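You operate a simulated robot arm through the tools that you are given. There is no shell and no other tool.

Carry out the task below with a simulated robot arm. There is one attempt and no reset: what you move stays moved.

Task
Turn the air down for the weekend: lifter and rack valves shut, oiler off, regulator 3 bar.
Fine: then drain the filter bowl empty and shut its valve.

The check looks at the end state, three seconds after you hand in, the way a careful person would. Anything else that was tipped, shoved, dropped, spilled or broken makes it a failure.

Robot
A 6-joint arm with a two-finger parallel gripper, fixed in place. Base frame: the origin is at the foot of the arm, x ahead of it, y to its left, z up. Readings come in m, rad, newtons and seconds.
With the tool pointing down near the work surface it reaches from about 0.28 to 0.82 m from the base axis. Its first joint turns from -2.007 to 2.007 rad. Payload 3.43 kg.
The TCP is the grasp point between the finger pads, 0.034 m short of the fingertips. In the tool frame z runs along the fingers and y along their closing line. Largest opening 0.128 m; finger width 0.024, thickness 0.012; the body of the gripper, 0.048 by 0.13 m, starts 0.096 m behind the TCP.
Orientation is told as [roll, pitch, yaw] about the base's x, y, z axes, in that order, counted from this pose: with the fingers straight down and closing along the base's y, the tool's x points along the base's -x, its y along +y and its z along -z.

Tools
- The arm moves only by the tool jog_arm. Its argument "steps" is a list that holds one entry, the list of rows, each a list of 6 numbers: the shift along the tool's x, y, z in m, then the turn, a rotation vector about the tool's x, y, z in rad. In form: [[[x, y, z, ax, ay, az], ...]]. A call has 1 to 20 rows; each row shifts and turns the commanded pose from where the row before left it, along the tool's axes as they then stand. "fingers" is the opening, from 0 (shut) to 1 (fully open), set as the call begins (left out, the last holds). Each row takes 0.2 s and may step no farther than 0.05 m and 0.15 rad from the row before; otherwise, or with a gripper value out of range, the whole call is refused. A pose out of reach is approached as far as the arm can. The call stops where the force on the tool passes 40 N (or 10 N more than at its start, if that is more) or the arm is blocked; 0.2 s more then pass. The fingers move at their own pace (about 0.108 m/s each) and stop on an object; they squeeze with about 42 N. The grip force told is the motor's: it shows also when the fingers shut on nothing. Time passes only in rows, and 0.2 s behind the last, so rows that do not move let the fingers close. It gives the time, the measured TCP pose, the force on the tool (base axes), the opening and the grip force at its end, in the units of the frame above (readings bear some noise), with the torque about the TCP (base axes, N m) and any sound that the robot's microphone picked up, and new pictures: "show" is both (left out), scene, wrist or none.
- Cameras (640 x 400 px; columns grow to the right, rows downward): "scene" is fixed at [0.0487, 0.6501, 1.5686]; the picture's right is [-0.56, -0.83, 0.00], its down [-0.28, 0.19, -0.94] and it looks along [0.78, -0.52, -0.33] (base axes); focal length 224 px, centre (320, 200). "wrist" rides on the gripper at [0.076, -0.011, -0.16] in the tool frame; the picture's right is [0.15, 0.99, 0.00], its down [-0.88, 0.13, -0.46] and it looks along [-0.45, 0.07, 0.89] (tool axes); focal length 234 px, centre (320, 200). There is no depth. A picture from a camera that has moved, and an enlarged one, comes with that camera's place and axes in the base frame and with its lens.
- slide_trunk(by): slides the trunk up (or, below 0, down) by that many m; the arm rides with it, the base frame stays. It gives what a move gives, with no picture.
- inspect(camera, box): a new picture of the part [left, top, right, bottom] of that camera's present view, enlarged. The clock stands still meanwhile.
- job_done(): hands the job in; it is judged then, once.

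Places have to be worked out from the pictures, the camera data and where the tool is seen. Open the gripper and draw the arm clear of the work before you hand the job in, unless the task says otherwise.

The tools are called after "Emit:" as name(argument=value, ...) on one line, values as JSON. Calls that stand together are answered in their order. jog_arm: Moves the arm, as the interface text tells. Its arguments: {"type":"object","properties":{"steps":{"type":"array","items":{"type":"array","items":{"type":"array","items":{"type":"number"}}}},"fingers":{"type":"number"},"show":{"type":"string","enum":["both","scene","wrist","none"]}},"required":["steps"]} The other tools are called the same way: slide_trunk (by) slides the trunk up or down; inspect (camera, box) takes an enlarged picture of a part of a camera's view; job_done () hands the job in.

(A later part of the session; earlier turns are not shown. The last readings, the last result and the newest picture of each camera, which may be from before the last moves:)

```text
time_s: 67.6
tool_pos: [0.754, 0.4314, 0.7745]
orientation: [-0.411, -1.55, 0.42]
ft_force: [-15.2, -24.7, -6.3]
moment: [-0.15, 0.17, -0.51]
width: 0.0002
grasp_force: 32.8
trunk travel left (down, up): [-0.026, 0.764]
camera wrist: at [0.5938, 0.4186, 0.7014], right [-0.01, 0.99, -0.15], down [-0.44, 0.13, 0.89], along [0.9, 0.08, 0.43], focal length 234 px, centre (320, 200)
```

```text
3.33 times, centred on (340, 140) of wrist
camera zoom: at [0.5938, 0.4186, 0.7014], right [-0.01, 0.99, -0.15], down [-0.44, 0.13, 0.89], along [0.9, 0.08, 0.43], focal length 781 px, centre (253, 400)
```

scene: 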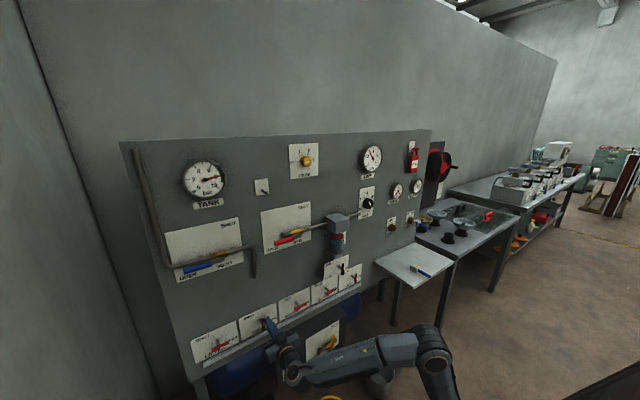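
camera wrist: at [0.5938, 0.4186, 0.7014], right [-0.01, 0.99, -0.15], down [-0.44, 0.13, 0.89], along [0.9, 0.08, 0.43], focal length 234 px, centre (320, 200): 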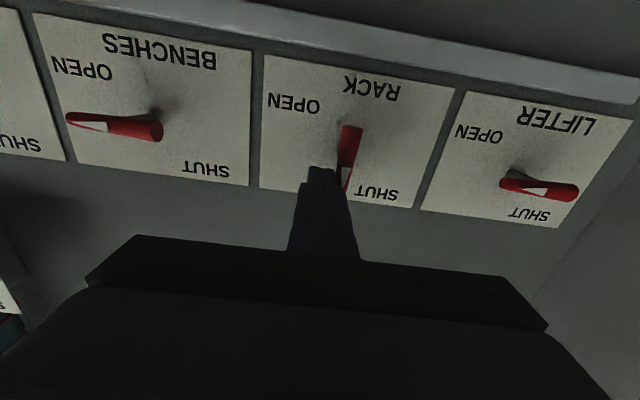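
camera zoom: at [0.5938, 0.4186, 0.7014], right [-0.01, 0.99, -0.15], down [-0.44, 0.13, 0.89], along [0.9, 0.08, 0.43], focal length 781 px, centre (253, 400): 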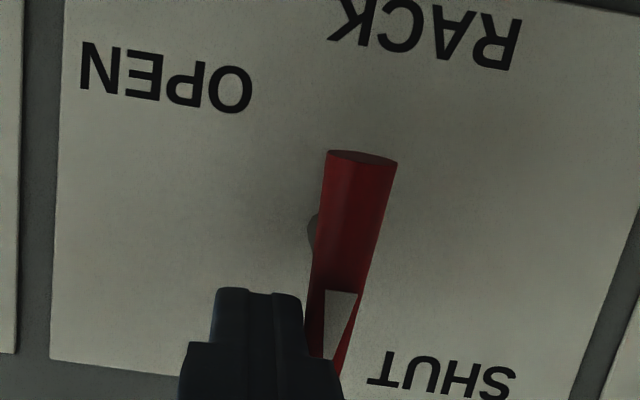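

The lever hit its stop (≈25 N) and stands vertical, so the rack is shut. I'll back off to the right, withdraw, and move left to the lifter lever.

Emit:
jog_arm(steps=[[[0, -0.012, 0, 0, 0, 0], [0, 0, -0.04, 0, 0, 0], [0, 0, -0.04, 0, 0, 0], [0, 0, -0.03, 0, 0, 0], [0.012, 0.035, 0, 0, 0, 0], [0.012, 0.035, 0, 0, 0, 0], [0.012, 0.035, 0, 0, 0, 0], [0.012, 0.035, 0, 0, 0, 0], [0.013, 0.035, 0, 0, 0, 0], [0, 0, 0, 0, 0, 0]]])

Emit:
inspect(camera="wrist", box=[260, 80, 420, 200])

Emit:
inspect(camera="scene", box=[185, 310, 285, 370])

```text
time_s: 69.8
tool_pos: [0.6401, 0.5954, 0.7149]
orientation: [-0.444, -1.555, 0.455]
ft_force: [0.5, 0.1, -0.2]
moment: [-0.01, 0.02, 0.03]
width: 0.0
grasp_force: 32.9
trunk travel left (down, up): [-0.026, 0.764]
camera wrist: at [0.4802, 0.5811, 0.6418], right [-0.01, 0.99, -0.15], down [-0.44, 0.13, 0.89], along [0.9, 0.08, 0.44], focal length 234 px, centre (320, 200)
```

scene: 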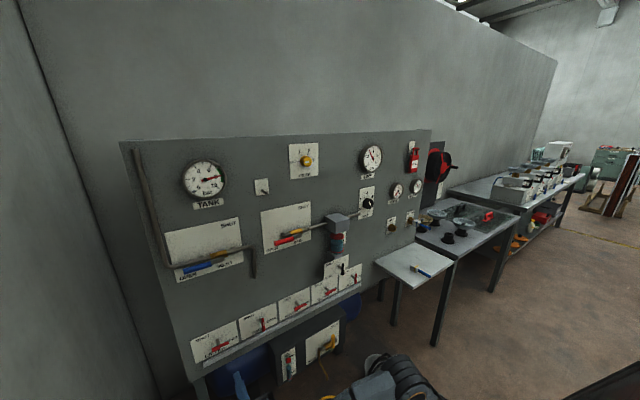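
wrist: 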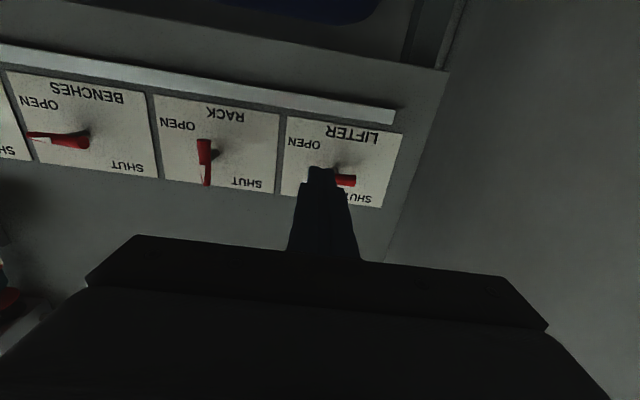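

```text
3.33 times, centred on (340, 140) of wrist
camera zoom: at [0.4802, 0.5811, 0.6418], right [-0.01, 0.99, -0.15], down [-0.44, 0.13, 0.89], along [0.9, 0.08, 0.44], focal length 781 px, centre (253, 400)
```

zoom: 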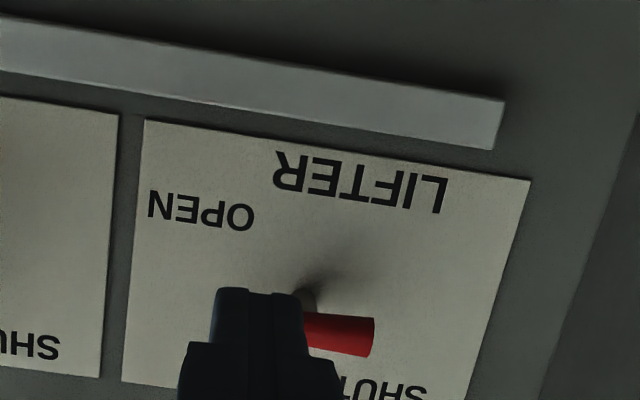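

```text
6.40 times, centred on (235, 340) of scene
camera zoom: at [0.0487, 0.6501, 1.5686], right [-0.56, -0.83, 0.0], down [-0.28, 0.19, -0.94], along [0.78, -0.52, -0.33], focal length 1436 px, centre (864, -696)
```

zoom: 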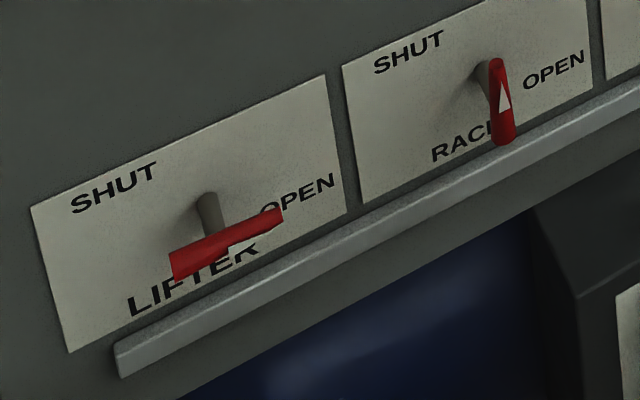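

Rack is shut and the lifter pivot is about (0.77, 0.622, 0.75). The peg is at the right offset, so I'll advance under its narrow arm.

Emit:
jog_arm(steps=[[[0.003, 0, 0.029, 0, 0, 0], [0, 0, 0.029, 0, 0, 0], [0, 0, 0.029, 0, 0, 0], [0, 0, 0.028, 0, 0, 0], [0, 0, 0, 0, 0, 0], [0, 0, 0, 0, 0, 0]]])

Emit:
inspect(camera="scene", box=[185, 310, 285, 370])

```text
time_s: 71.2
tool_pos: [0.7582, 0.5959, 0.7091]
orientation: [-0.451, -1.549, 0.464]
ft_force: [-0.3, 0.6, 0.1]
moment: [0.02, -0.01, 0.0]
width: 0.0002
grasp_force: 32.9
trunk travel left (down, up): [-0.026, 0.764]
camera wrist: at [0.5958, 0.5819, 0.6368], right [-0.01, 0.99, -0.15], down [-0.44, 0.13, 0.89], along [0.9, 0.08, 0.44], focal length 234 px, centre (320, 200)
```

scene: 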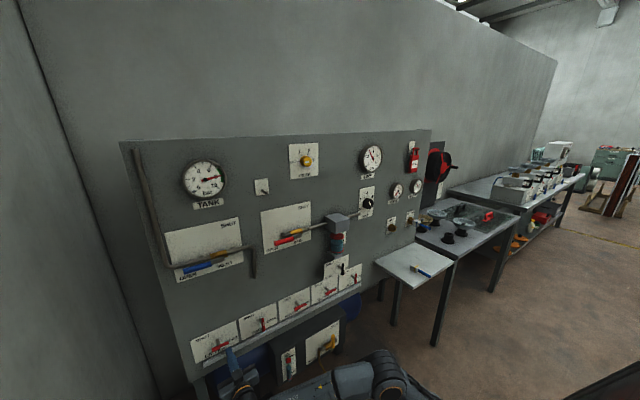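
wrist: 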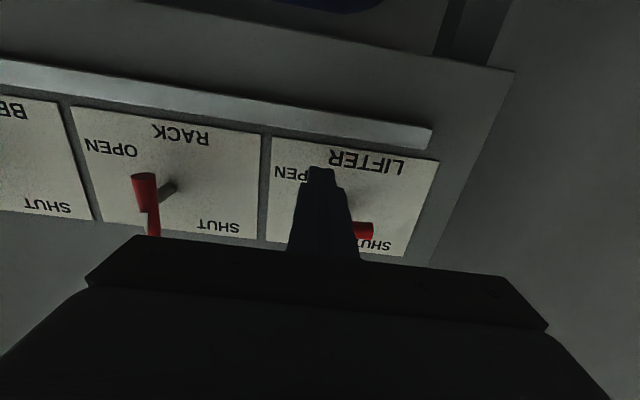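

```text
6.40 times, centred on (235, 340) of scene
camera zoom: at [0.0487, 0.6501, 1.5686], right [-0.56, -0.83, 0.0], down [-0.28, 0.19, -0.94], along [0.78, -0.52, -0.33], focal length 1436 px, centre (864, -696)
```

zoom: 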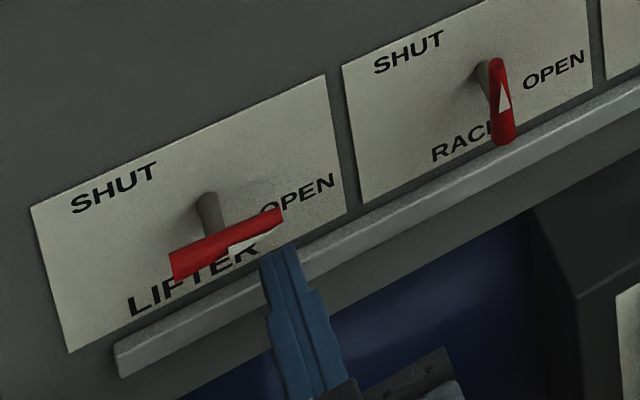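

The peg is in position under the lifter lever, so I'll sweep it along the same arc to vertical.

Emit:
jog_arm(steps=[[[-0.011, 0, 0, 0, 0, 0], [-0.011, 0, 0, 0, 0, 0], [-0.008, -0.003, 0, 0, 0, 0], [-0.0075, -0.003, 0, 0, 0, 0], [-0.008, 0.001, 0, 0, 0, 0], [-0.0085, 0.0015, 0, 0, 0, 0], [-0.006, 0.004, 0, 0, 0, 0], [-0.006, 0.005, 0, 0, 0, 0], [0, 0.003, 0, 0, 0, 0], [0, 0.002, 0, 0, 0, 0], [0, 0, 0, 0, 0, 0]]])

Emit:
inspect(camera="scene", box=[185, 310, 285, 370])

Emit:
inspect(camera="wrist", box=[260, 80, 420, 200])

```text
time_s: 73.6
tool_pos: [0.7568, 0.6052, 0.7736]
orientation: [-0.437, -1.553, 0.447]
ft_force: [-4.3, -9.1, -0.9]
moment: [-0.01, 0.03, -0.17]
width: 0.0003
grasp_force: 32.9
trunk travel left (down, up): [-0.026, 0.764]
camera wrist: at [0.596, 0.5929, 0.7019], right [-0.01, 0.99, -0.15], down [-0.44, 0.13, 0.89], along [0.9, 0.08, 0.44], focal length 234 px, centre (320, 200)
```

scene: 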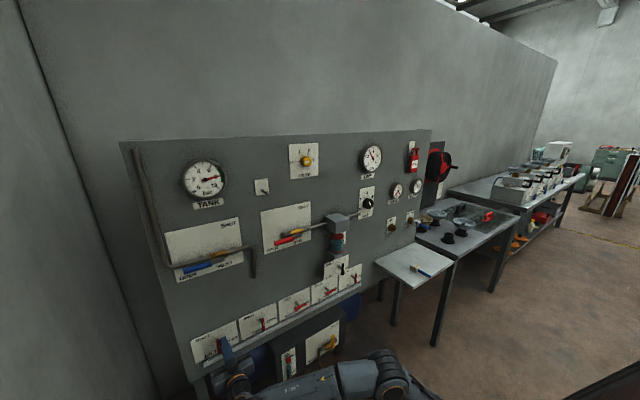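
wrist: 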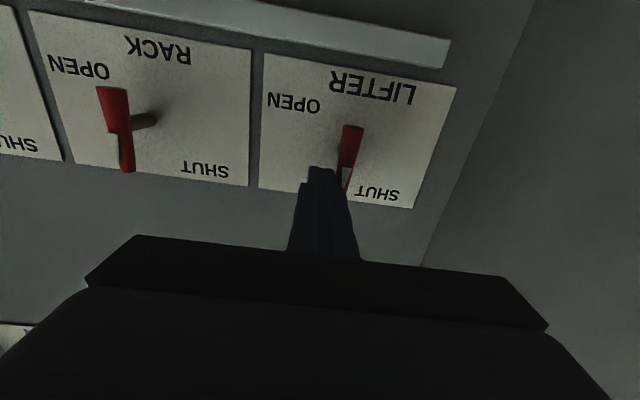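

```text
6.40 times, centred on (235, 340) of scene
camera zoom: at [0.0487, 0.6501, 1.5686], right [-0.56, -0.83, 0.0], down [-0.28, 0.19, -0.94], along [0.78, -0.52, -0.33], focal length 1436 px, centre (864, -696)
```

zoom: 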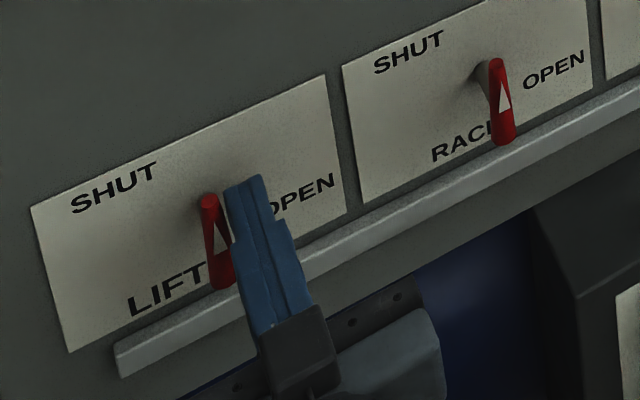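

```text
3.33 times, centred on (340, 140) of wrist
camera zoom: at [0.596, 0.5929, 0.7019], right [-0.01, 0.99, -0.15], down [-0.44, 0.13, 0.89], along [0.9, 0.08, 0.44], focal length 781 px, centre (253, 400)
```

zoom: 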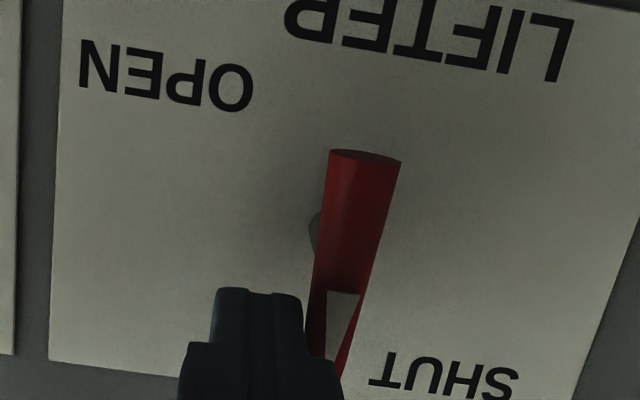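

The lifter lever is at vertical with only 9 N on it; a small extra push makes sure it's on its stop, then I'll back off.

Emit:
jog_arm(steps=[[[0, 0.002, 0, 0, 0, 0], [0, 0.001, 0, 0, 0, 0], [0, 0, 0, 0, 0, 0]]], show="none")

Emit:
jog_arm(steps=[[[0, -0.015, 0, 0, 0, 0], [0, 0, -0.04, 0, 0, 0], [0, 0, -0.04, 0, 0, 0], [0, 0, -0.03, 0, 0, 0], [0, 0, -0.02, 0, 0, 0], [0, 0, 0, 0, 0, 0]]])

Emit:
inspect(camera="scene", box=[185, 310, 285, 370])

```text
time_s: 74.2
tool_pos: [0.7566, 0.6064, 0.7757]
orientation: [-0.408, -1.552, 0.414]
ft_force: [0.8, -6.6, 1.9]
moment: [0.05, -0.07, -0.19]
width: 0.0
grasp_force: 33.2
trunk travel left (down, up): [-0.026, 0.764]
stopped in row 2: the force on the tool passed its limit at 44 N (the readings are from after the stop); the commanded pose is now the measured one
```

```text
time_s: 75.6
tool_pos: [0.6265, 0.591, 0.7761]
orientation: [-0.425, -1.55, 0.436]
ft_force: [0.2, 0.0, -0.2]
moment: [0.0, 0.04, 0.02]
width: 0.0004
grasp_force: 33.0
trunk travel left (down, up): [-0.026, 0.764]
camera wrist: at [0.4653, 0.5783, 0.7038], right [-0.01, 0.99, -0.15], down [-0.44, 0.13, 0.89], along [0.9, 0.08, 0.43], focal length 234 px, centre (320, 200)
```

scene: 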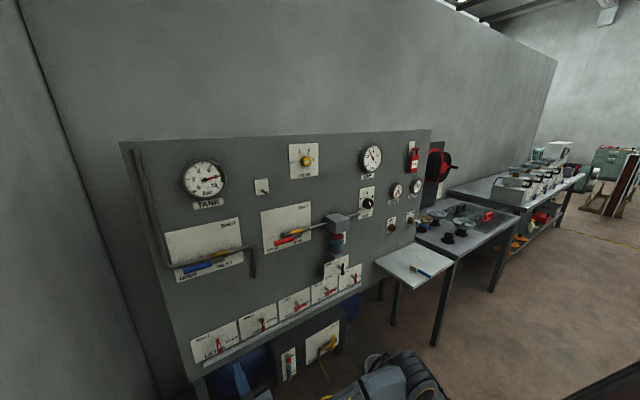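
wrist: 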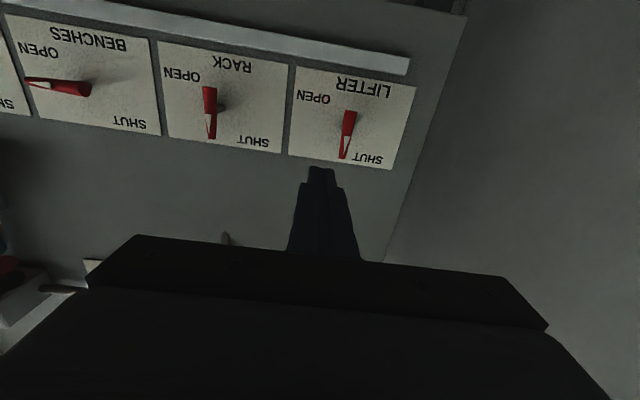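

```text
6.40 times, centred on (235, 340) of scene
camera zoom: at [0.0487, 0.6501, 1.5686], right [-0.56, -0.83, 0.0], down [-0.28, 0.19, -0.94], along [0.78, -0.52, -0.33], focal length 1436 px, centre (864, -696)
```

zoom: 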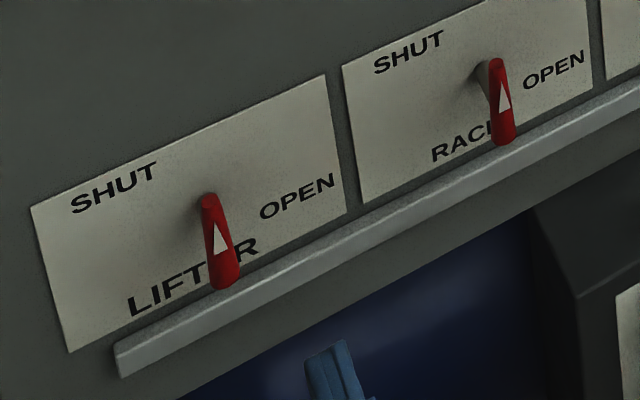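

Both levers are shut. Now I'll move right along the panel at standoff to look at the bowl valve and its spout.

Emit:
jog_arm(steps=[[[0, -0.045, 0, 0, 0, 0], [0, -0.045, 0, 0, 0, 0], [0, -0.045, 0, 0, 0, 0], [0, -0.045, 0, 0, 0, 0], [0, -0.045, 0, 0, 0, 0], [0, -0.045, 0, 0, 0, 0], [0, -0.045, 0, 0, 0, 0], [0, 0, 0, 0, 0, 0]]])

Emit:
inspect(camera="wrist", box=[60, 60, 380, 260])

```text
time_s: 77.4
tool_pos: [0.6306, 0.2754, 0.7785]
orientation: [-0.449, -1.55, 0.457]
ft_force: [-0.5, 0.0, 0.2]
moment: [-0.02, 0.03, 0.0]
width: 0.0
grasp_force: 33.1
trunk travel left (down, up): [-0.026, 0.764]
camera wrist: at [0.4685, 0.263, 0.7069], right [-0.01, 0.99, -0.15], down [-0.44, 0.13, 0.89], along [0.9, 0.08, 0.43], focal length 234 px, centre (320, 200)
```

scene: 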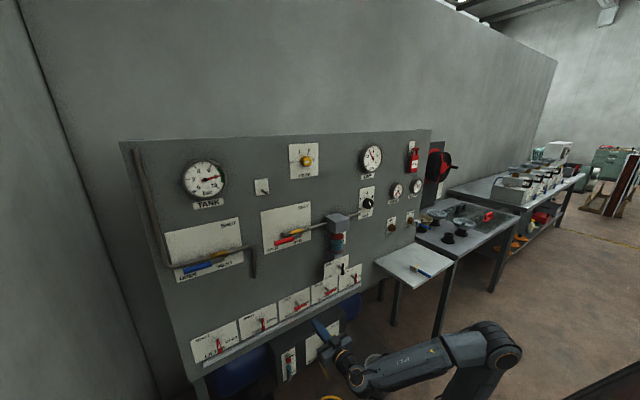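
wrist: 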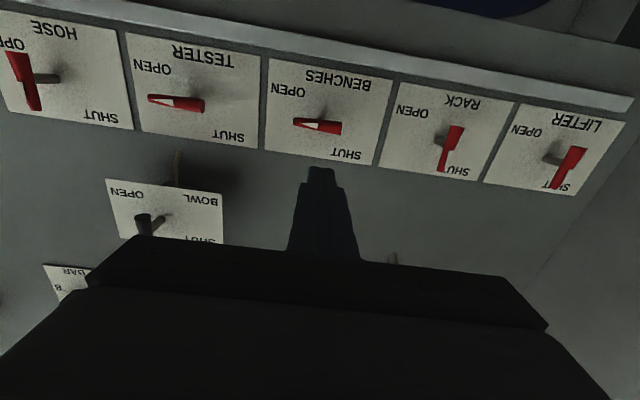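

```text
2.00 times, centred on (220, 160) of wrist
camera zoom: at [0.4685, 0.263, 0.7069], right [-0.01, 0.99, -0.15], down [-0.44, 0.13, 0.89], along [0.9, 0.08, 0.43], focal length 468 px, centre (520, 280)
```

zoom: 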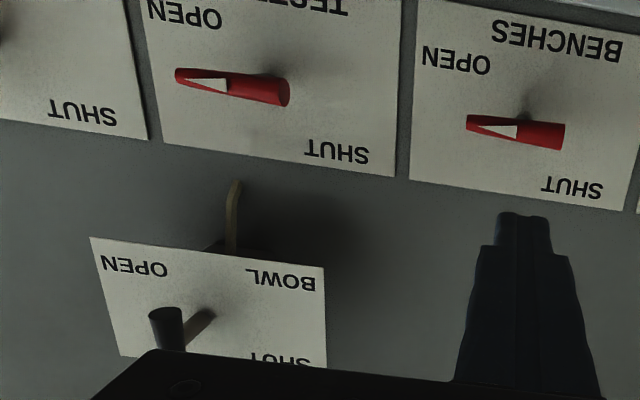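

The spout tip triangulates to about (0.80, 0.08, 0.82), tight to the panel above the tester lever and rail. Before opening anything I want a closer look at what's beneath it, so I'll shift further right.

Emit:
jog_arm(steps=[[[0.004, -0.043, 0, 0, 0, 0], [0.004, -0.043, 0, 0, 0, 0], [0.004, -0.043, 0, 0, 0, 0], [0.004, -0.043, 0, 0, 0, 0], [0, 0, 0, 0, 0, 0]]])

Emit:
inspect(camera="wrist", box=[200, 60, 440, 220])

Emit:
inspect(camera="wrist", box=[280, 140, 400, 220])

```text
time_s: 78.6
tool_pos: [0.6933, 0.1681, 0.7225]
orientation: [-0.472, -1.556, 0.48]
ft_force: [0.2, -0.2, 0.2]
moment: [-0.01, -0.04, 0.0]
width: 0.0001
grasp_force: 32.9
out of reach, approached as far as the arm can: row 1, 2, 3, 4
trunk travel left (down, up): [-0.026, 0.764]
camera wrist: at [0.5324, 0.1555, 0.6508], right [-0.01, 0.99, -0.15], down [-0.44, 0.13, 0.89], along [0.9, 0.08, 0.44], focal length 234 px, centre (320, 200)
```

scene: 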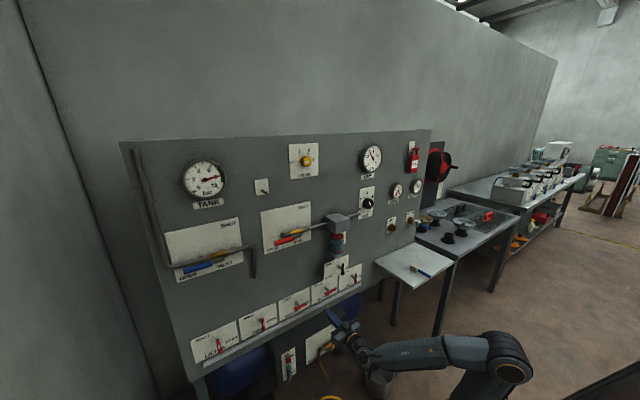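
wrist: 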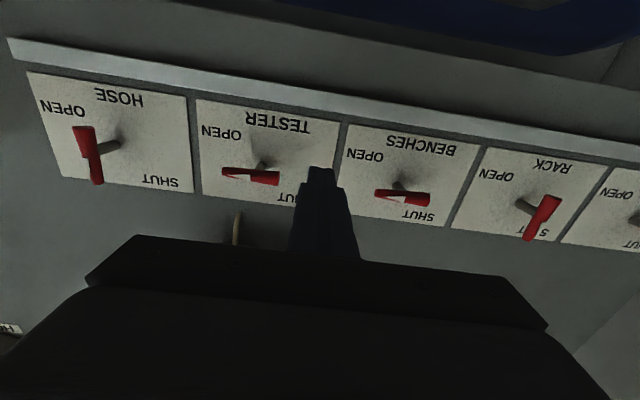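

```text
2.50 times, centred on (320, 140) of wrist
camera zoom: at [0.5324, 0.1555, 0.6508], right [-0.01, 0.99, -0.15], down [-0.44, 0.13, 0.89], along [0.9, 0.08, 0.44], focal length 585 px, centre (320, 350)
```

zoom: 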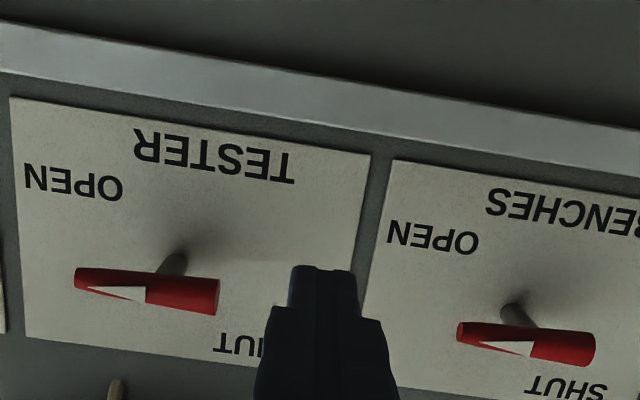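

```text
5.00 times, centred on (340, 180) of wrist
camera zoom: at [0.5324, 0.1555, 0.6508], right [-0.01, 0.99, -0.15], down [-0.44, 0.13, 0.89], along [0.9, 0.08, 0.44], focal length 1171 px, centre (220, 300)
```

zoom: 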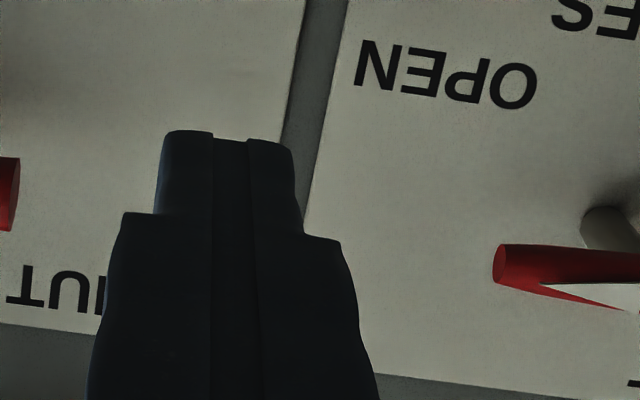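

Three views agree that the spout tip is at about (0.80, 0.08, 0.82). I want a top-down look at what lies under it, so I'll go back left, then raise and tilt the tool downward.

Emit:
jog_arm(steps=[[[-0.004, 0.043, 0, 0, 0, 0], [-0.004, 0.043, 0, 0, 0, 0], [-0.004, 0.043, 0, 0, 0, 0], [-0.004, 0.043, 0, 0, 0, 0], [-0.02, 0, -0.02, 0, 0.1, 0], [-0.02, 0, -0.02, 0, 0.1, 0], [-0.02, 0, -0.02, 0, 0.1, 0], [-0.02, 0, -0.02, 0, 0.1, 0], [0, 0, 0, 0, 0, 0]]])

```text
time_s: 80.6
tool_pos: [0.6259, 0.3414, 0.829]
orientation: [-0.021, -1.152, 0.029]
ft_force: [-0.2, -0.4, -0.5]
moment: [0.0, 0.0, -0.01]
width: 0.0
grasp_force: 33.2
trunk travel left (down, up): [-0.026, 0.764]
camera wrist: at [0.4496, 0.3284, 0.8255], right [-0.07, 0.99, -0.14], down [-0.06, 0.14, 0.99], along [1.0, 0.08, 0.05], focal length 234 px, centre (320, 200)
```

scene: 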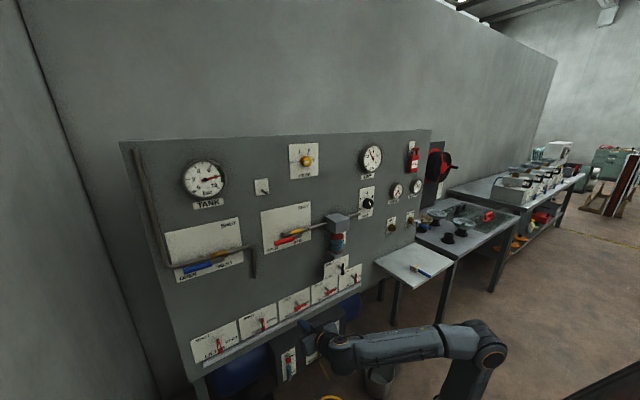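
wrist: 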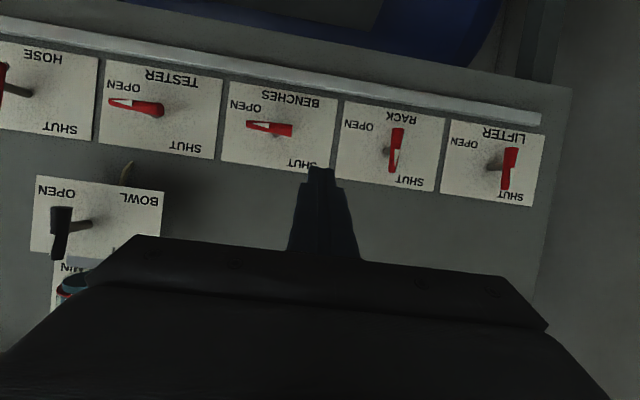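

This level view shows the bowl assembly's left side. I'll tilt further down, rise, and edge right for a look from above.

Emit:
jog_arm(steps=[[[-0.03, -0.02, -0.02, 0, 0.12, 0], [-0.03, -0.02, -0.025, 0, 0.12, 0], [-0.03, -0.02, -0.025, 0, 0.12, 0], [-0.025, -0.02, -0.03, 0, 0.12, 0], [-0.025, -0.02, -0.03, 0, 0.12, 0], [-0.02, -0.02, -0.035, 0, 0.1, 0], [0, 0, 0, 0, 0, 0]]])

```text
time_s: 82.2
tool_pos: [0.6067, 0.2142, 1.0309]
orientation: [-0.009, -0.456, 0.014]
ft_force: [-0.8, 0.1, -0.8]
moment: [0.0, -0.01, 0.0]
width: 0.0
grasp_force: 32.7
out of reach, approached as far as the arm can: row 6
trunk travel left (down, up): [-0.026, 0.764]
camera wrist: at [0.4669, 0.2038, 1.1425], right [-0.14, 0.99, -0.07], down [0.59, 0.14, 0.8], along [0.8, 0.07, -0.6], focal length 234 px, centre (320, 200)
```

scene: 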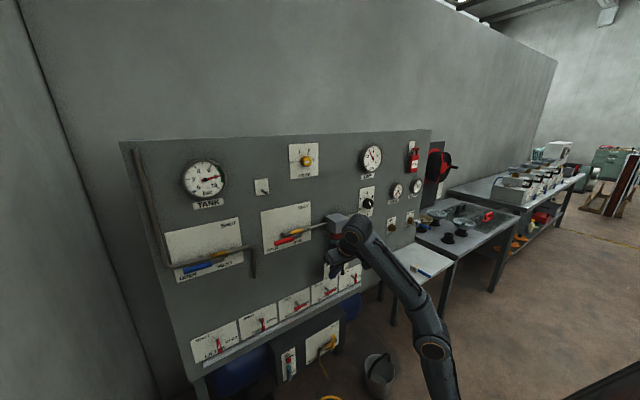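
wrist: 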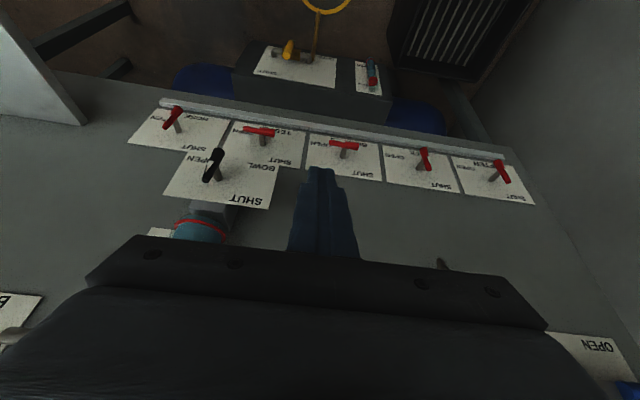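

Emit:
inspect(camera="wrist", box=[120, 80, 320, 240])

Emit:
inspect(camera="wrist", box=[160, 0, 420, 160])

Emit:
inspect(camera="scene", box=[260, 260, 420, 400])

```text
2.50 times, centred on (220, 160) of wrist
camera zoom: at [0.4669, 0.2038, 1.1425], right [-0.14, 0.99, -0.07], down [0.59, 0.14, 0.8], along [0.8, 0.07, -0.6], focal length 585 px, centre (570, 300)
```

zoom: 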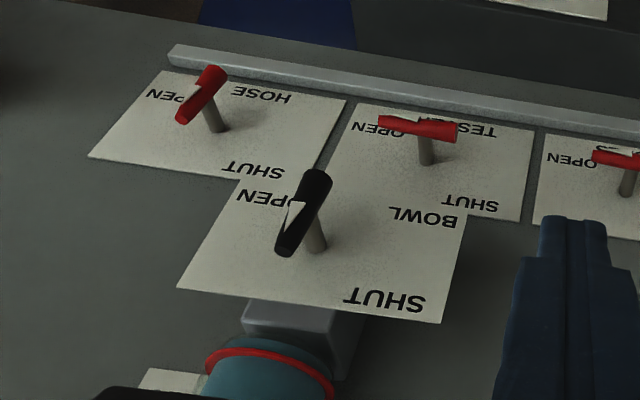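

```text
2.46 times, centred on (290, 80) of wrist
camera zoom: at [0.4669, 0.2038, 1.1425], right [-0.14, 0.99, -0.07], down [0.59, 0.14, 0.8], along [0.8, 0.07, -0.6], focal length 576 px, centre (394, 495)
```

zoom: 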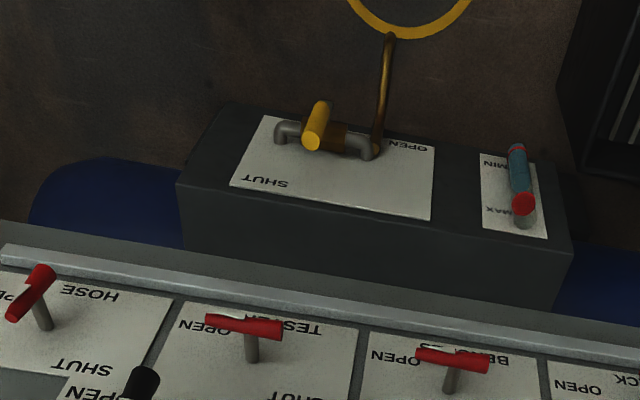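

```text
2.86 times, centred on (340, 330) of scene
camera zoom: at [0.0487, 0.6501, 1.5686], right [-0.56, -0.83, 0.0], down [-0.28, 0.19, -0.94], along [0.78, -0.52, -0.33], focal length 641 px, centre (263, -171)
```

zoom: 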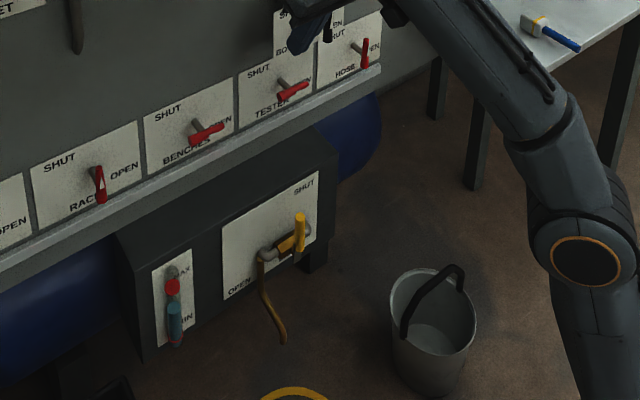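

A rail and the black condensate box lie under the spout, so there's no room for a bucket there; the bowl simply drains downward through its own outlet. The bowl lever's pivot works out to about (0.715, 0.08, 0.904), standing in front of its own box. I'll level the tool again to its left.

Emit:
jog_arm(steps=[[[-0.0204, 0.0225, 0.0267, 0, 0, 0], [-0.0204, 0.0225, 0.0267, 0, 0, 0], [0, 0, 0, 0, -0.139, 0], [0, 0, 0, 0, -0.139, 0], [0, 0, 0, 0, -0.139, 0], [0, 0, 0, 0, -0.139, 0], [0, 0, 0, 0, -0.139, 0], [0, 0, 0, 0, -0.139, 0], [0, 0, 0, 0, -0.139, 0], [0, 0, 0, 0, -0.139, 0], [0, 0, 0, 0, 0, 0]]])

Emit:
inspect(camera="wrist", box=[0, 80, 240, 280])

```text
time_s: 84.6
tool_pos: [0.6644, 0.261, 1.001]
orientation: [-0.936, -1.559, 0.946]
ft_force: [0.3, 0.1, 0.0]
moment: [0.0, -0.02, -0.03]
width: 0.0
grasp_force: 33.4
trunk travel left (down, up): [-0.026, 0.764]
camera wrist: at [0.5037, 0.2476, 0.9269], right [-0.01, 0.99, -0.15], down [-0.45, 0.13, 0.88], along [0.89, 0.08, 0.45], focal length 234 px, centre (320, 200)
```

scene: 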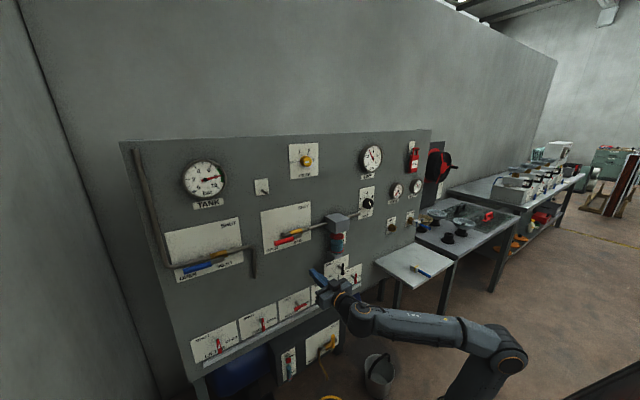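
wrist: 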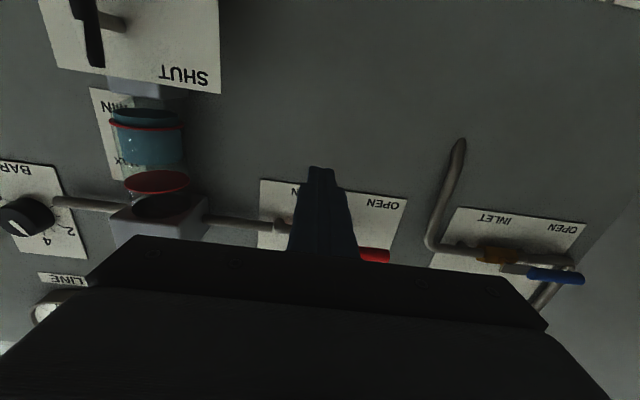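

```text
2.00 times, centred on (120, 180) of wrist
camera zoom: at [0.5037, 0.2476, 0.9269], right [-0.01, 0.99, -0.15], down [-0.45, 0.13, 0.88], along [0.89, 0.08, 0.45], focal length 468 px, centre (720, 240)
```

zoom: 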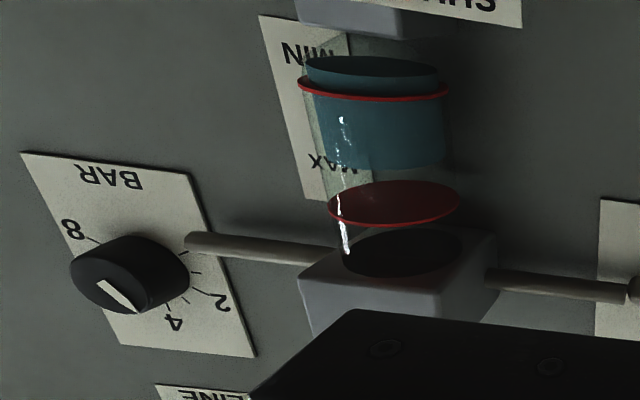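

The bowl, its MIN and MAX rings and its blue fill are clear in this view, and the lever tip is at about (0.71, 0.08, 0.943). I'll lower to that height and approach from the left.

Emit:
jog_arm(steps=[[[0.034, 0, 0.018, 0, 0, 0], [0.033, 0, 0.018, 0, 0, 0], [0, -0.045, 0, 0, 0, 0], [0, -0.045, 0, 0, 0, 0], [0, -0.04, 0, 0, 0, 0], [0, 0, 0, 0, 0, 0]]])

Emit:
inspect(camera="scene", box=[300, 240, 380, 300])

Emit:
inspect(camera="wrist", box=[200, 80, 400, 220])

```text
time_s: 86.0
tool_pos: [0.752, 0.1666, 0.9373]
orientation: [-0.877, -1.558, 0.886]
ft_force: [0.3, 0.2, 0.0]
moment: [-0.02, 0.02, -0.01]
width: 0.0
grasp_force: 32.8
out of reach, approached as far as the arm can: row 3, 4, 5
trunk travel left (down, up): [-0.026, 0.764]
camera wrist: at [0.5908, 0.154, 0.8633], right [-0.01, 0.99, -0.15], down [-0.45, 0.13, 0.88], along [0.89, 0.08, 0.44], focal length 234 px, centre (320, 200)
```

scene: 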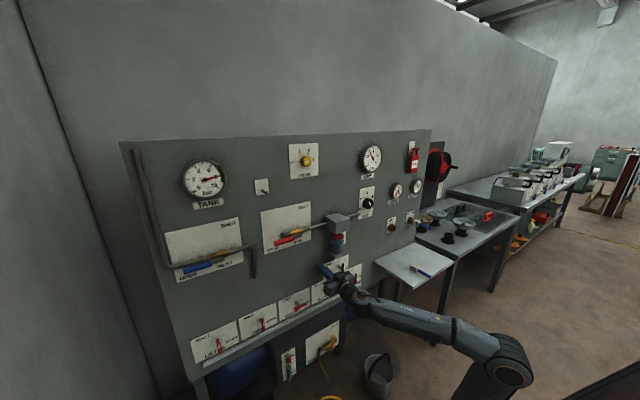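
wrist: 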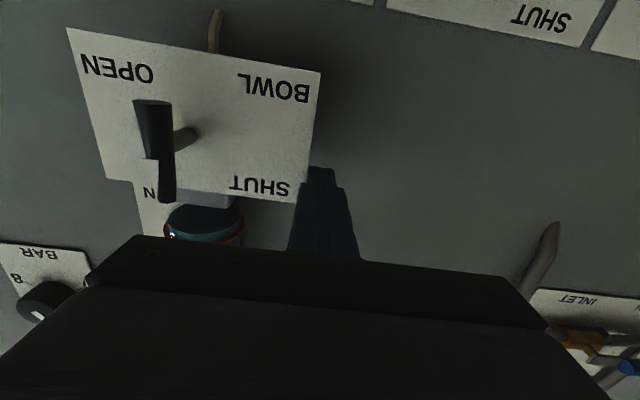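

```text
6.67 times, centred on (340, 270) of scene
camera zoom: at [0.0487, 0.6501, 1.5686], right [-0.56, -0.83, 0.0], down [-0.28, 0.19, -0.94], along [0.78, -0.52, -0.33], focal length 1496 px, centre (187, -267)
```

zoom: 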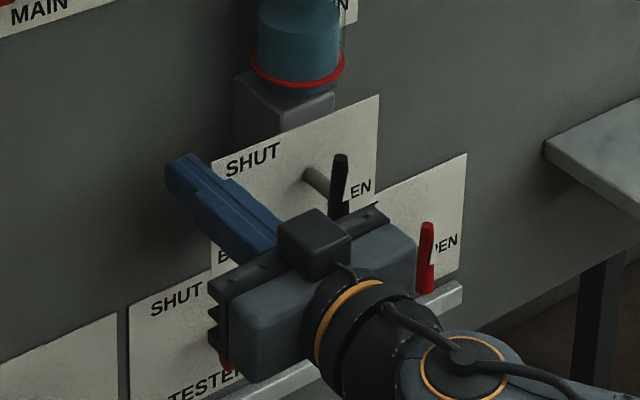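

```text
2.86 times, centred on (300, 150) of wrist
camera zoom: at [0.5908, 0.154, 0.8633], right [-0.01, 0.99, -0.15], down [-0.45, 0.13, 0.88], along [0.89, 0.08, 0.44], focal length 669 px, centre (377, 343)
```

zoom: 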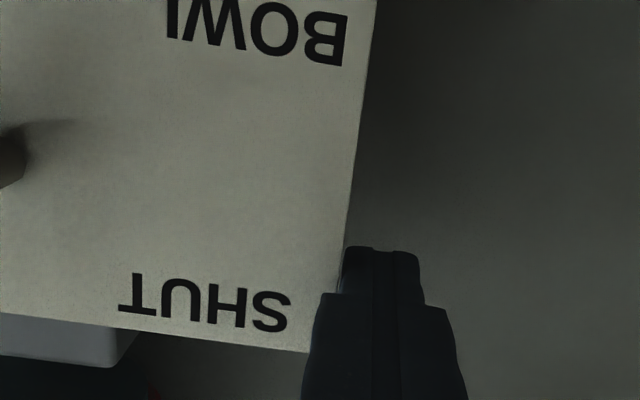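

The reach limit pushed the tip out to x≈0.786 beside the plate, so I'll back off left first. Then I'll yaw the tool about 15° to the right so the arm keeps its comfortable posture at the bowl lever.

Emit:
jog_arm(steps=[[[0, 0.03, 0, 0, 0, 0], [0, 0.03, -0.03, 0, 0, 0], [0, 0.03, -0.035, 0, 0, 0], [0, 0.005, -0.02, 0, 0, 0], [0, 0, 0, 0, 0, 0], [0, 0, 0, 0.13, 0, 0], [0, 0, 0, 0.13, 0, 0], [0, 0, 0, 0, 0, 0]]])

```text
time_s: 87.8
tool_pos: [0.6669, 0.2634, 0.9379]
orientation: [-1.127, -1.561, 0.873]
ft_force: [0.0, -0.6, -0.2]
moment: [-0.02, -0.01, -0.02]
width: 0.0002
grasp_force: 33.2
out of reach, approached as far as the arm can: row 4
trunk travel left (down, up): [-0.026, 0.764]
camera wrist: at [0.5086, 0.2926, 0.8631], right [0.25, 0.96, -0.16], down [-0.4, 0.25, 0.88], along [0.88, -0.15, 0.45], focal length 234 px, centre (320, 200)
```

scene: 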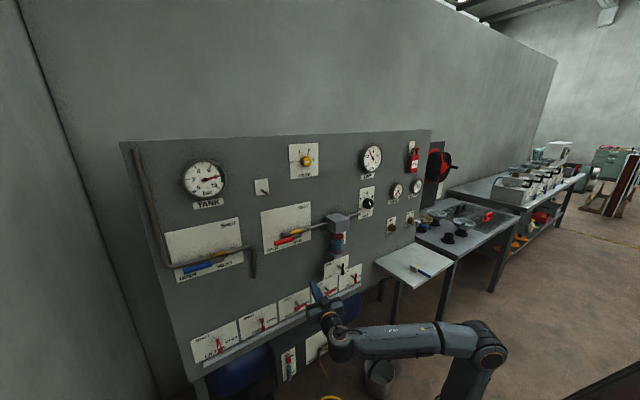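
wrist: 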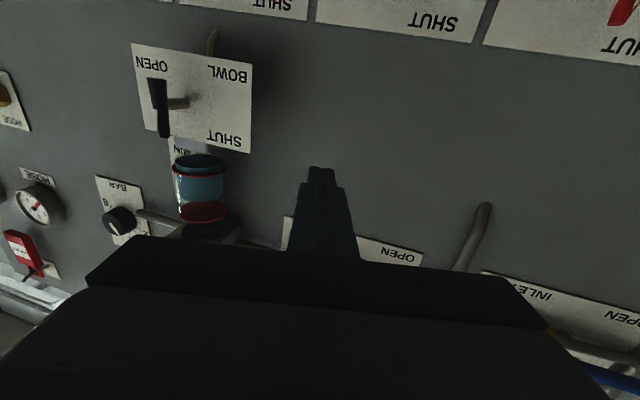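

The lever is confirmed with pivot ≈(0.713, 0.08, 0.908) and tip at z≈0.941. I'll move the peg to just left of the lever's tip.

Emit:
jog_arm(steps=[[[0.001, -0.0336, 0.0175, 0, 0, 0], [0.001, -0.0336, 0.0175, 0, 0, 0], [0.001, -0.0336, 0.0175, 0, 0, 0], [0.001, -0.0306, 0.0165, 0, 0, 0], [0, 0, 0, 0, 0, 0]]])

Emit:
inspect(camera="scene", box=[300, 240, 380, 300])

Emit:
inspect(camera="wrist", box=[220, 80, 420, 240])

```text
time_s: 89.0
tool_pos: [0.7218, 0.1356, 0.9353]
orientation: [-1.118, -1.559, 0.863]
ft_force: [0.7, 0.1, -0.1]
moment: [-0.02, -0.01, 0.0]
width: 0.0
grasp_force: 32.7
out of reach, approached as far as the arm can: row 3, 4
trunk travel left (down, up): [-0.026, 0.764]
camera wrist: at [0.5634, 0.1641, 0.8609], right [0.25, 0.96, -0.16], down [-0.4, 0.25, 0.88], along [0.88, -0.16, 0.45], focal length 234 px, centre (320, 200)
```

scene: 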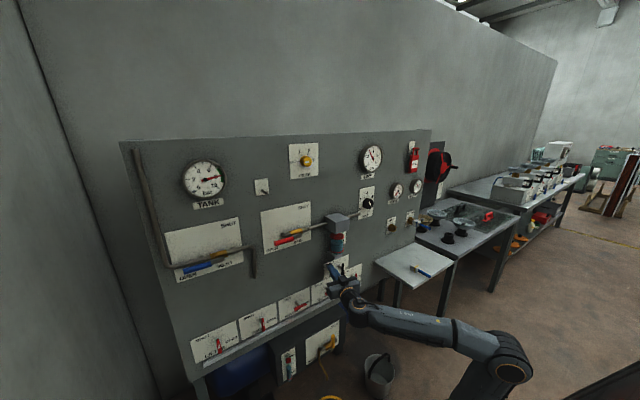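
wrist: 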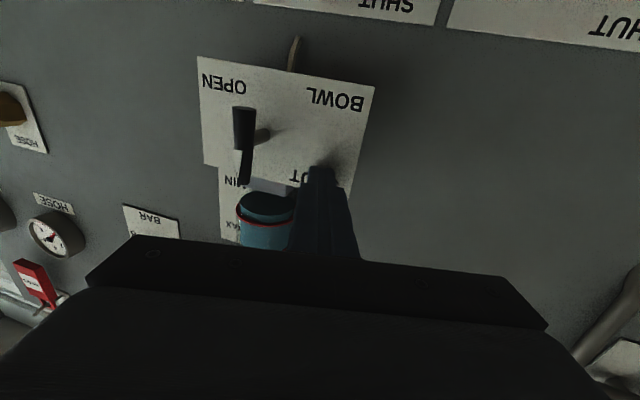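

```text
6.67 times, centred on (340, 270) of scene
camera zoom: at [0.0487, 0.6501, 1.5686], right [-0.56, -0.83, 0.0], down [-0.28, 0.19, -0.94], along [0.78, -0.52, -0.33], focal length 1496 px, centre (187, -267)
```

zoom: 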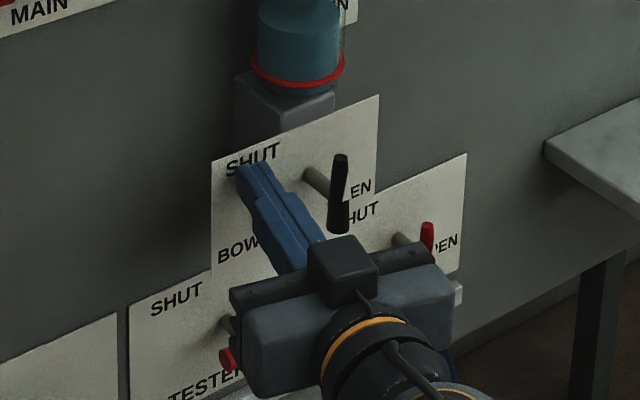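

```text
2.50 times, centred on (320, 160) of wrist
camera zoom: at [0.5634, 0.1641, 0.8609], right [0.25, 0.96, -0.16], down [-0.4, 0.25, 0.88], along [0.88, -0.16, 0.45], focal length 585 px, centre (320, 300)
```

zoom: 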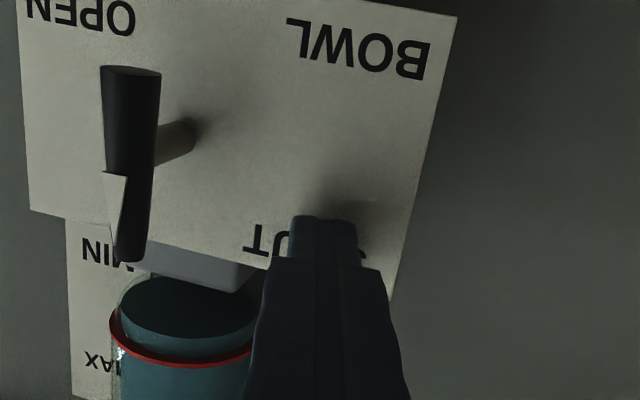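

The arm seems to be near a wrist singularity when the tool lines up with the forearm. I'll back off left, undo the yaw, and instead pitch the tool down about 25°, which worked well earlier.

Emit:
jog_arm(steps=[[[0, 0.03, -0.01, 0, 0, 0], [0, 0.03, -0.02, 0, 0, 0], [0, 0.03, -0.02, 0, 0, 0], [0, 0.03, -0.01, -0.13, 0, 0], [0, 0, 0, -0.13, 0, 0], [0, 0, 0, 0, 0.12, 0], [0, 0, 0, 0, 0.12, 0], [0, 0, 0, 0, 0.12, 0], [0, 0, 0, 0, 0.12, 0], [0, 0, 0, 0, 0, 0]]], show="wrist")

```text
time_s: 91.2
tool_pos: [0.6921, 0.2648, 0.9346]
orientation: [-0.018, -1.082, 0.025]
ft_force: [0.8, 0.2, 0.3]
moment: [0.02, -0.01, -0.02]
width: 0.0
grasp_force: 33.0
trunk travel left (down, up): [-0.026, 0.764]
camera wrist: at [0.5155, 0.2534, 0.9427], right [-0.08, 0.99, -0.14], down [0.01, 0.14, 0.99], along [1.0, 0.08, -0.02], focal length 234 px, centre (320, 200)
```

wrist: 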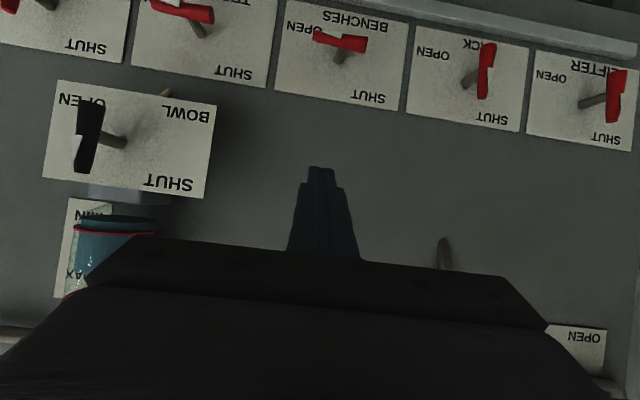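

No reach problems in this pitched pose. I'll slide right to just left of the bowl lever.

Emit:
jog_arm(steps=[[[-0.003, -0.03, -0.001, 0, 0, 0], [-0.003, -0.03, -0.001, 0, 0, 0], [0, -0.03, -0.001, 0, 0, 0], [0, -0.03, 0, 0, 0, 0], [0, -0.027, 0, 0, 0, 0], [0, 0, 0, 0, 0, 0]]])

Emit:
inspect(camera="scene", box=[300, 240, 380, 300])

Emit:
inspect(camera="wrist", box=[220, 80, 420, 240])

```text
time_s: 92.6
tool_pos: [0.7142, 0.129, 0.9508]
orientation: [-0.019, -1.082, 0.024]
ft_force: [0.0, 0.0, 0.3]
moment: [0.01, 0.01, 0.01]
width: 0.0
grasp_force: 33.4
out of reach, approached as far as the arm can: row 4, 5
trunk travel left (down, up): [-0.026, 0.764]
camera wrist: at [0.5354, 0.116, 0.9591], right [-0.08, 0.99, -0.14], down [0.01, 0.14, 0.99], along [1.0, 0.07, -0.02], focal length 234 px, centre (320, 200)
```

scene: 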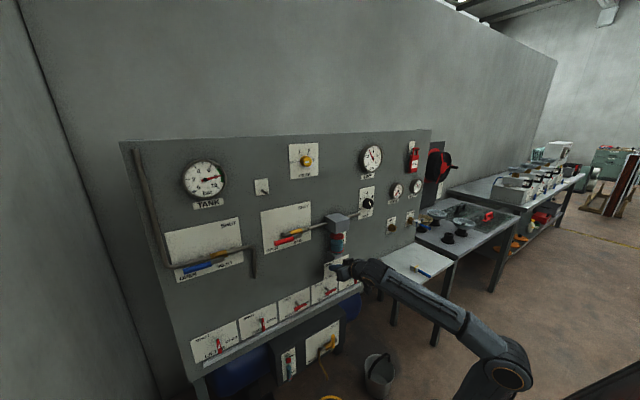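
wrist: 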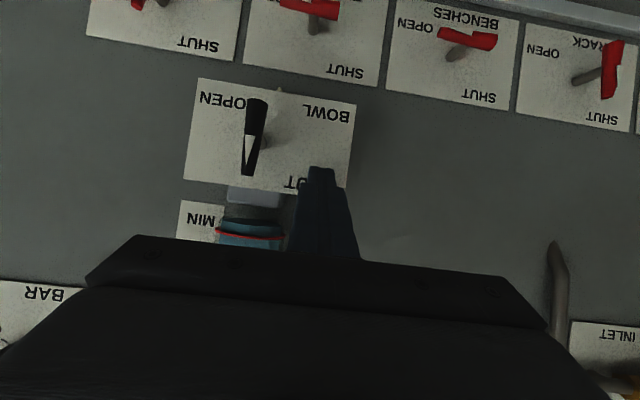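

```text
6.67 times, centred on (340, 270) of scene
camera zoom: at [0.0487, 0.6501, 1.5686], right [-0.56, -0.83, 0.0], down [-0.28, 0.19, -0.94], along [0.78, -0.52, -0.33], focal length 1496 px, centre (187, -267)
```

zoom: 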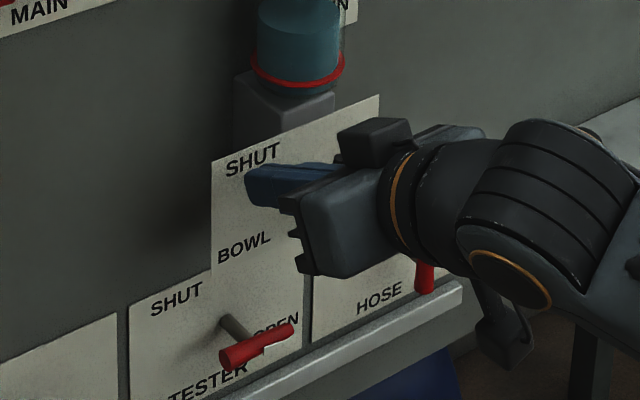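

```text
2.50 times, centred on (320, 160) of wrist
camera zoom: at [0.5354, 0.116, 0.9591], right [-0.08, 0.99, -0.14], down [0.01, 0.14, 0.99], along [1.0, 0.07, -0.02], focal length 585 px, centre (320, 300)
```

zoom: 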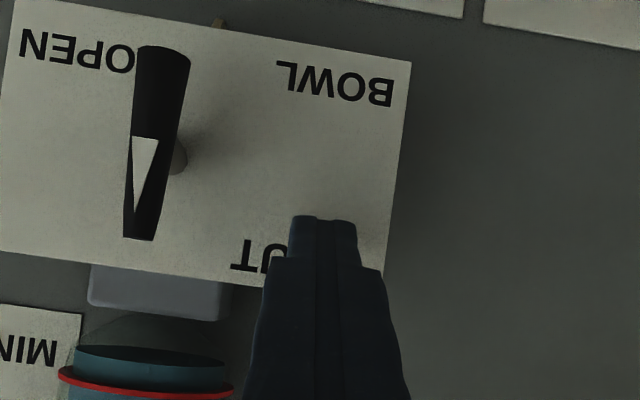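

Level approaches are limited near the bowl, but steeper pitches reach further in. I'll back left and pitch to about 57° down, so the fingertips can work the lever from above-front.

Emit:
jog_arm(steps=[[[0, 0.03, 0, 0, 0, 0], [0, 0.03, 0, 0, 0, 0], [0, 0, -0.01, 0, 0.128, 0], [0, 0, -0.01, 0, 0.128, 0], [0, 0, -0.01, 0, 0.128, 0], [0, 0, 0, 0, 0.127, 0], [0, 0, 0, 0, 0, 0]]])

```text
time_s: 94.2
tool_pos: [0.6869, 0.1872, 0.9675]
orientation: [-0.009, -0.57, 0.015]
ft_force: [0.2, -0.1, -0.5]
moment: [0.0, -0.01, -0.02]
width: 0.0
grasp_force: 32.6
trunk travel left (down, up): [-0.026, 0.764]
camera wrist: at [0.5367, 0.1767, 1.0606], right [-0.13, 0.99, -0.09], down [0.49, 0.14, 0.86], along [0.86, 0.07, -0.51], focal length 234 px, centre (320, 200)
```

scene: 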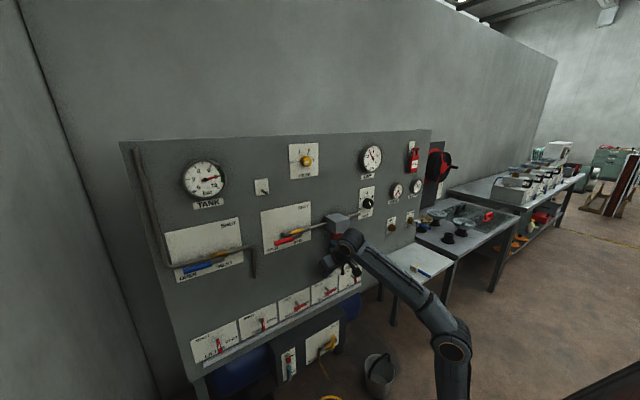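
wrist: 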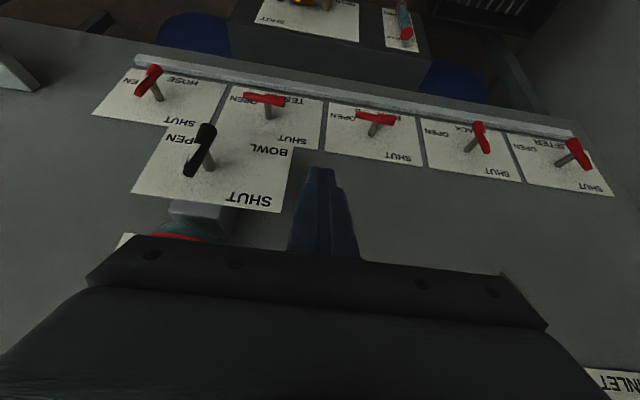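

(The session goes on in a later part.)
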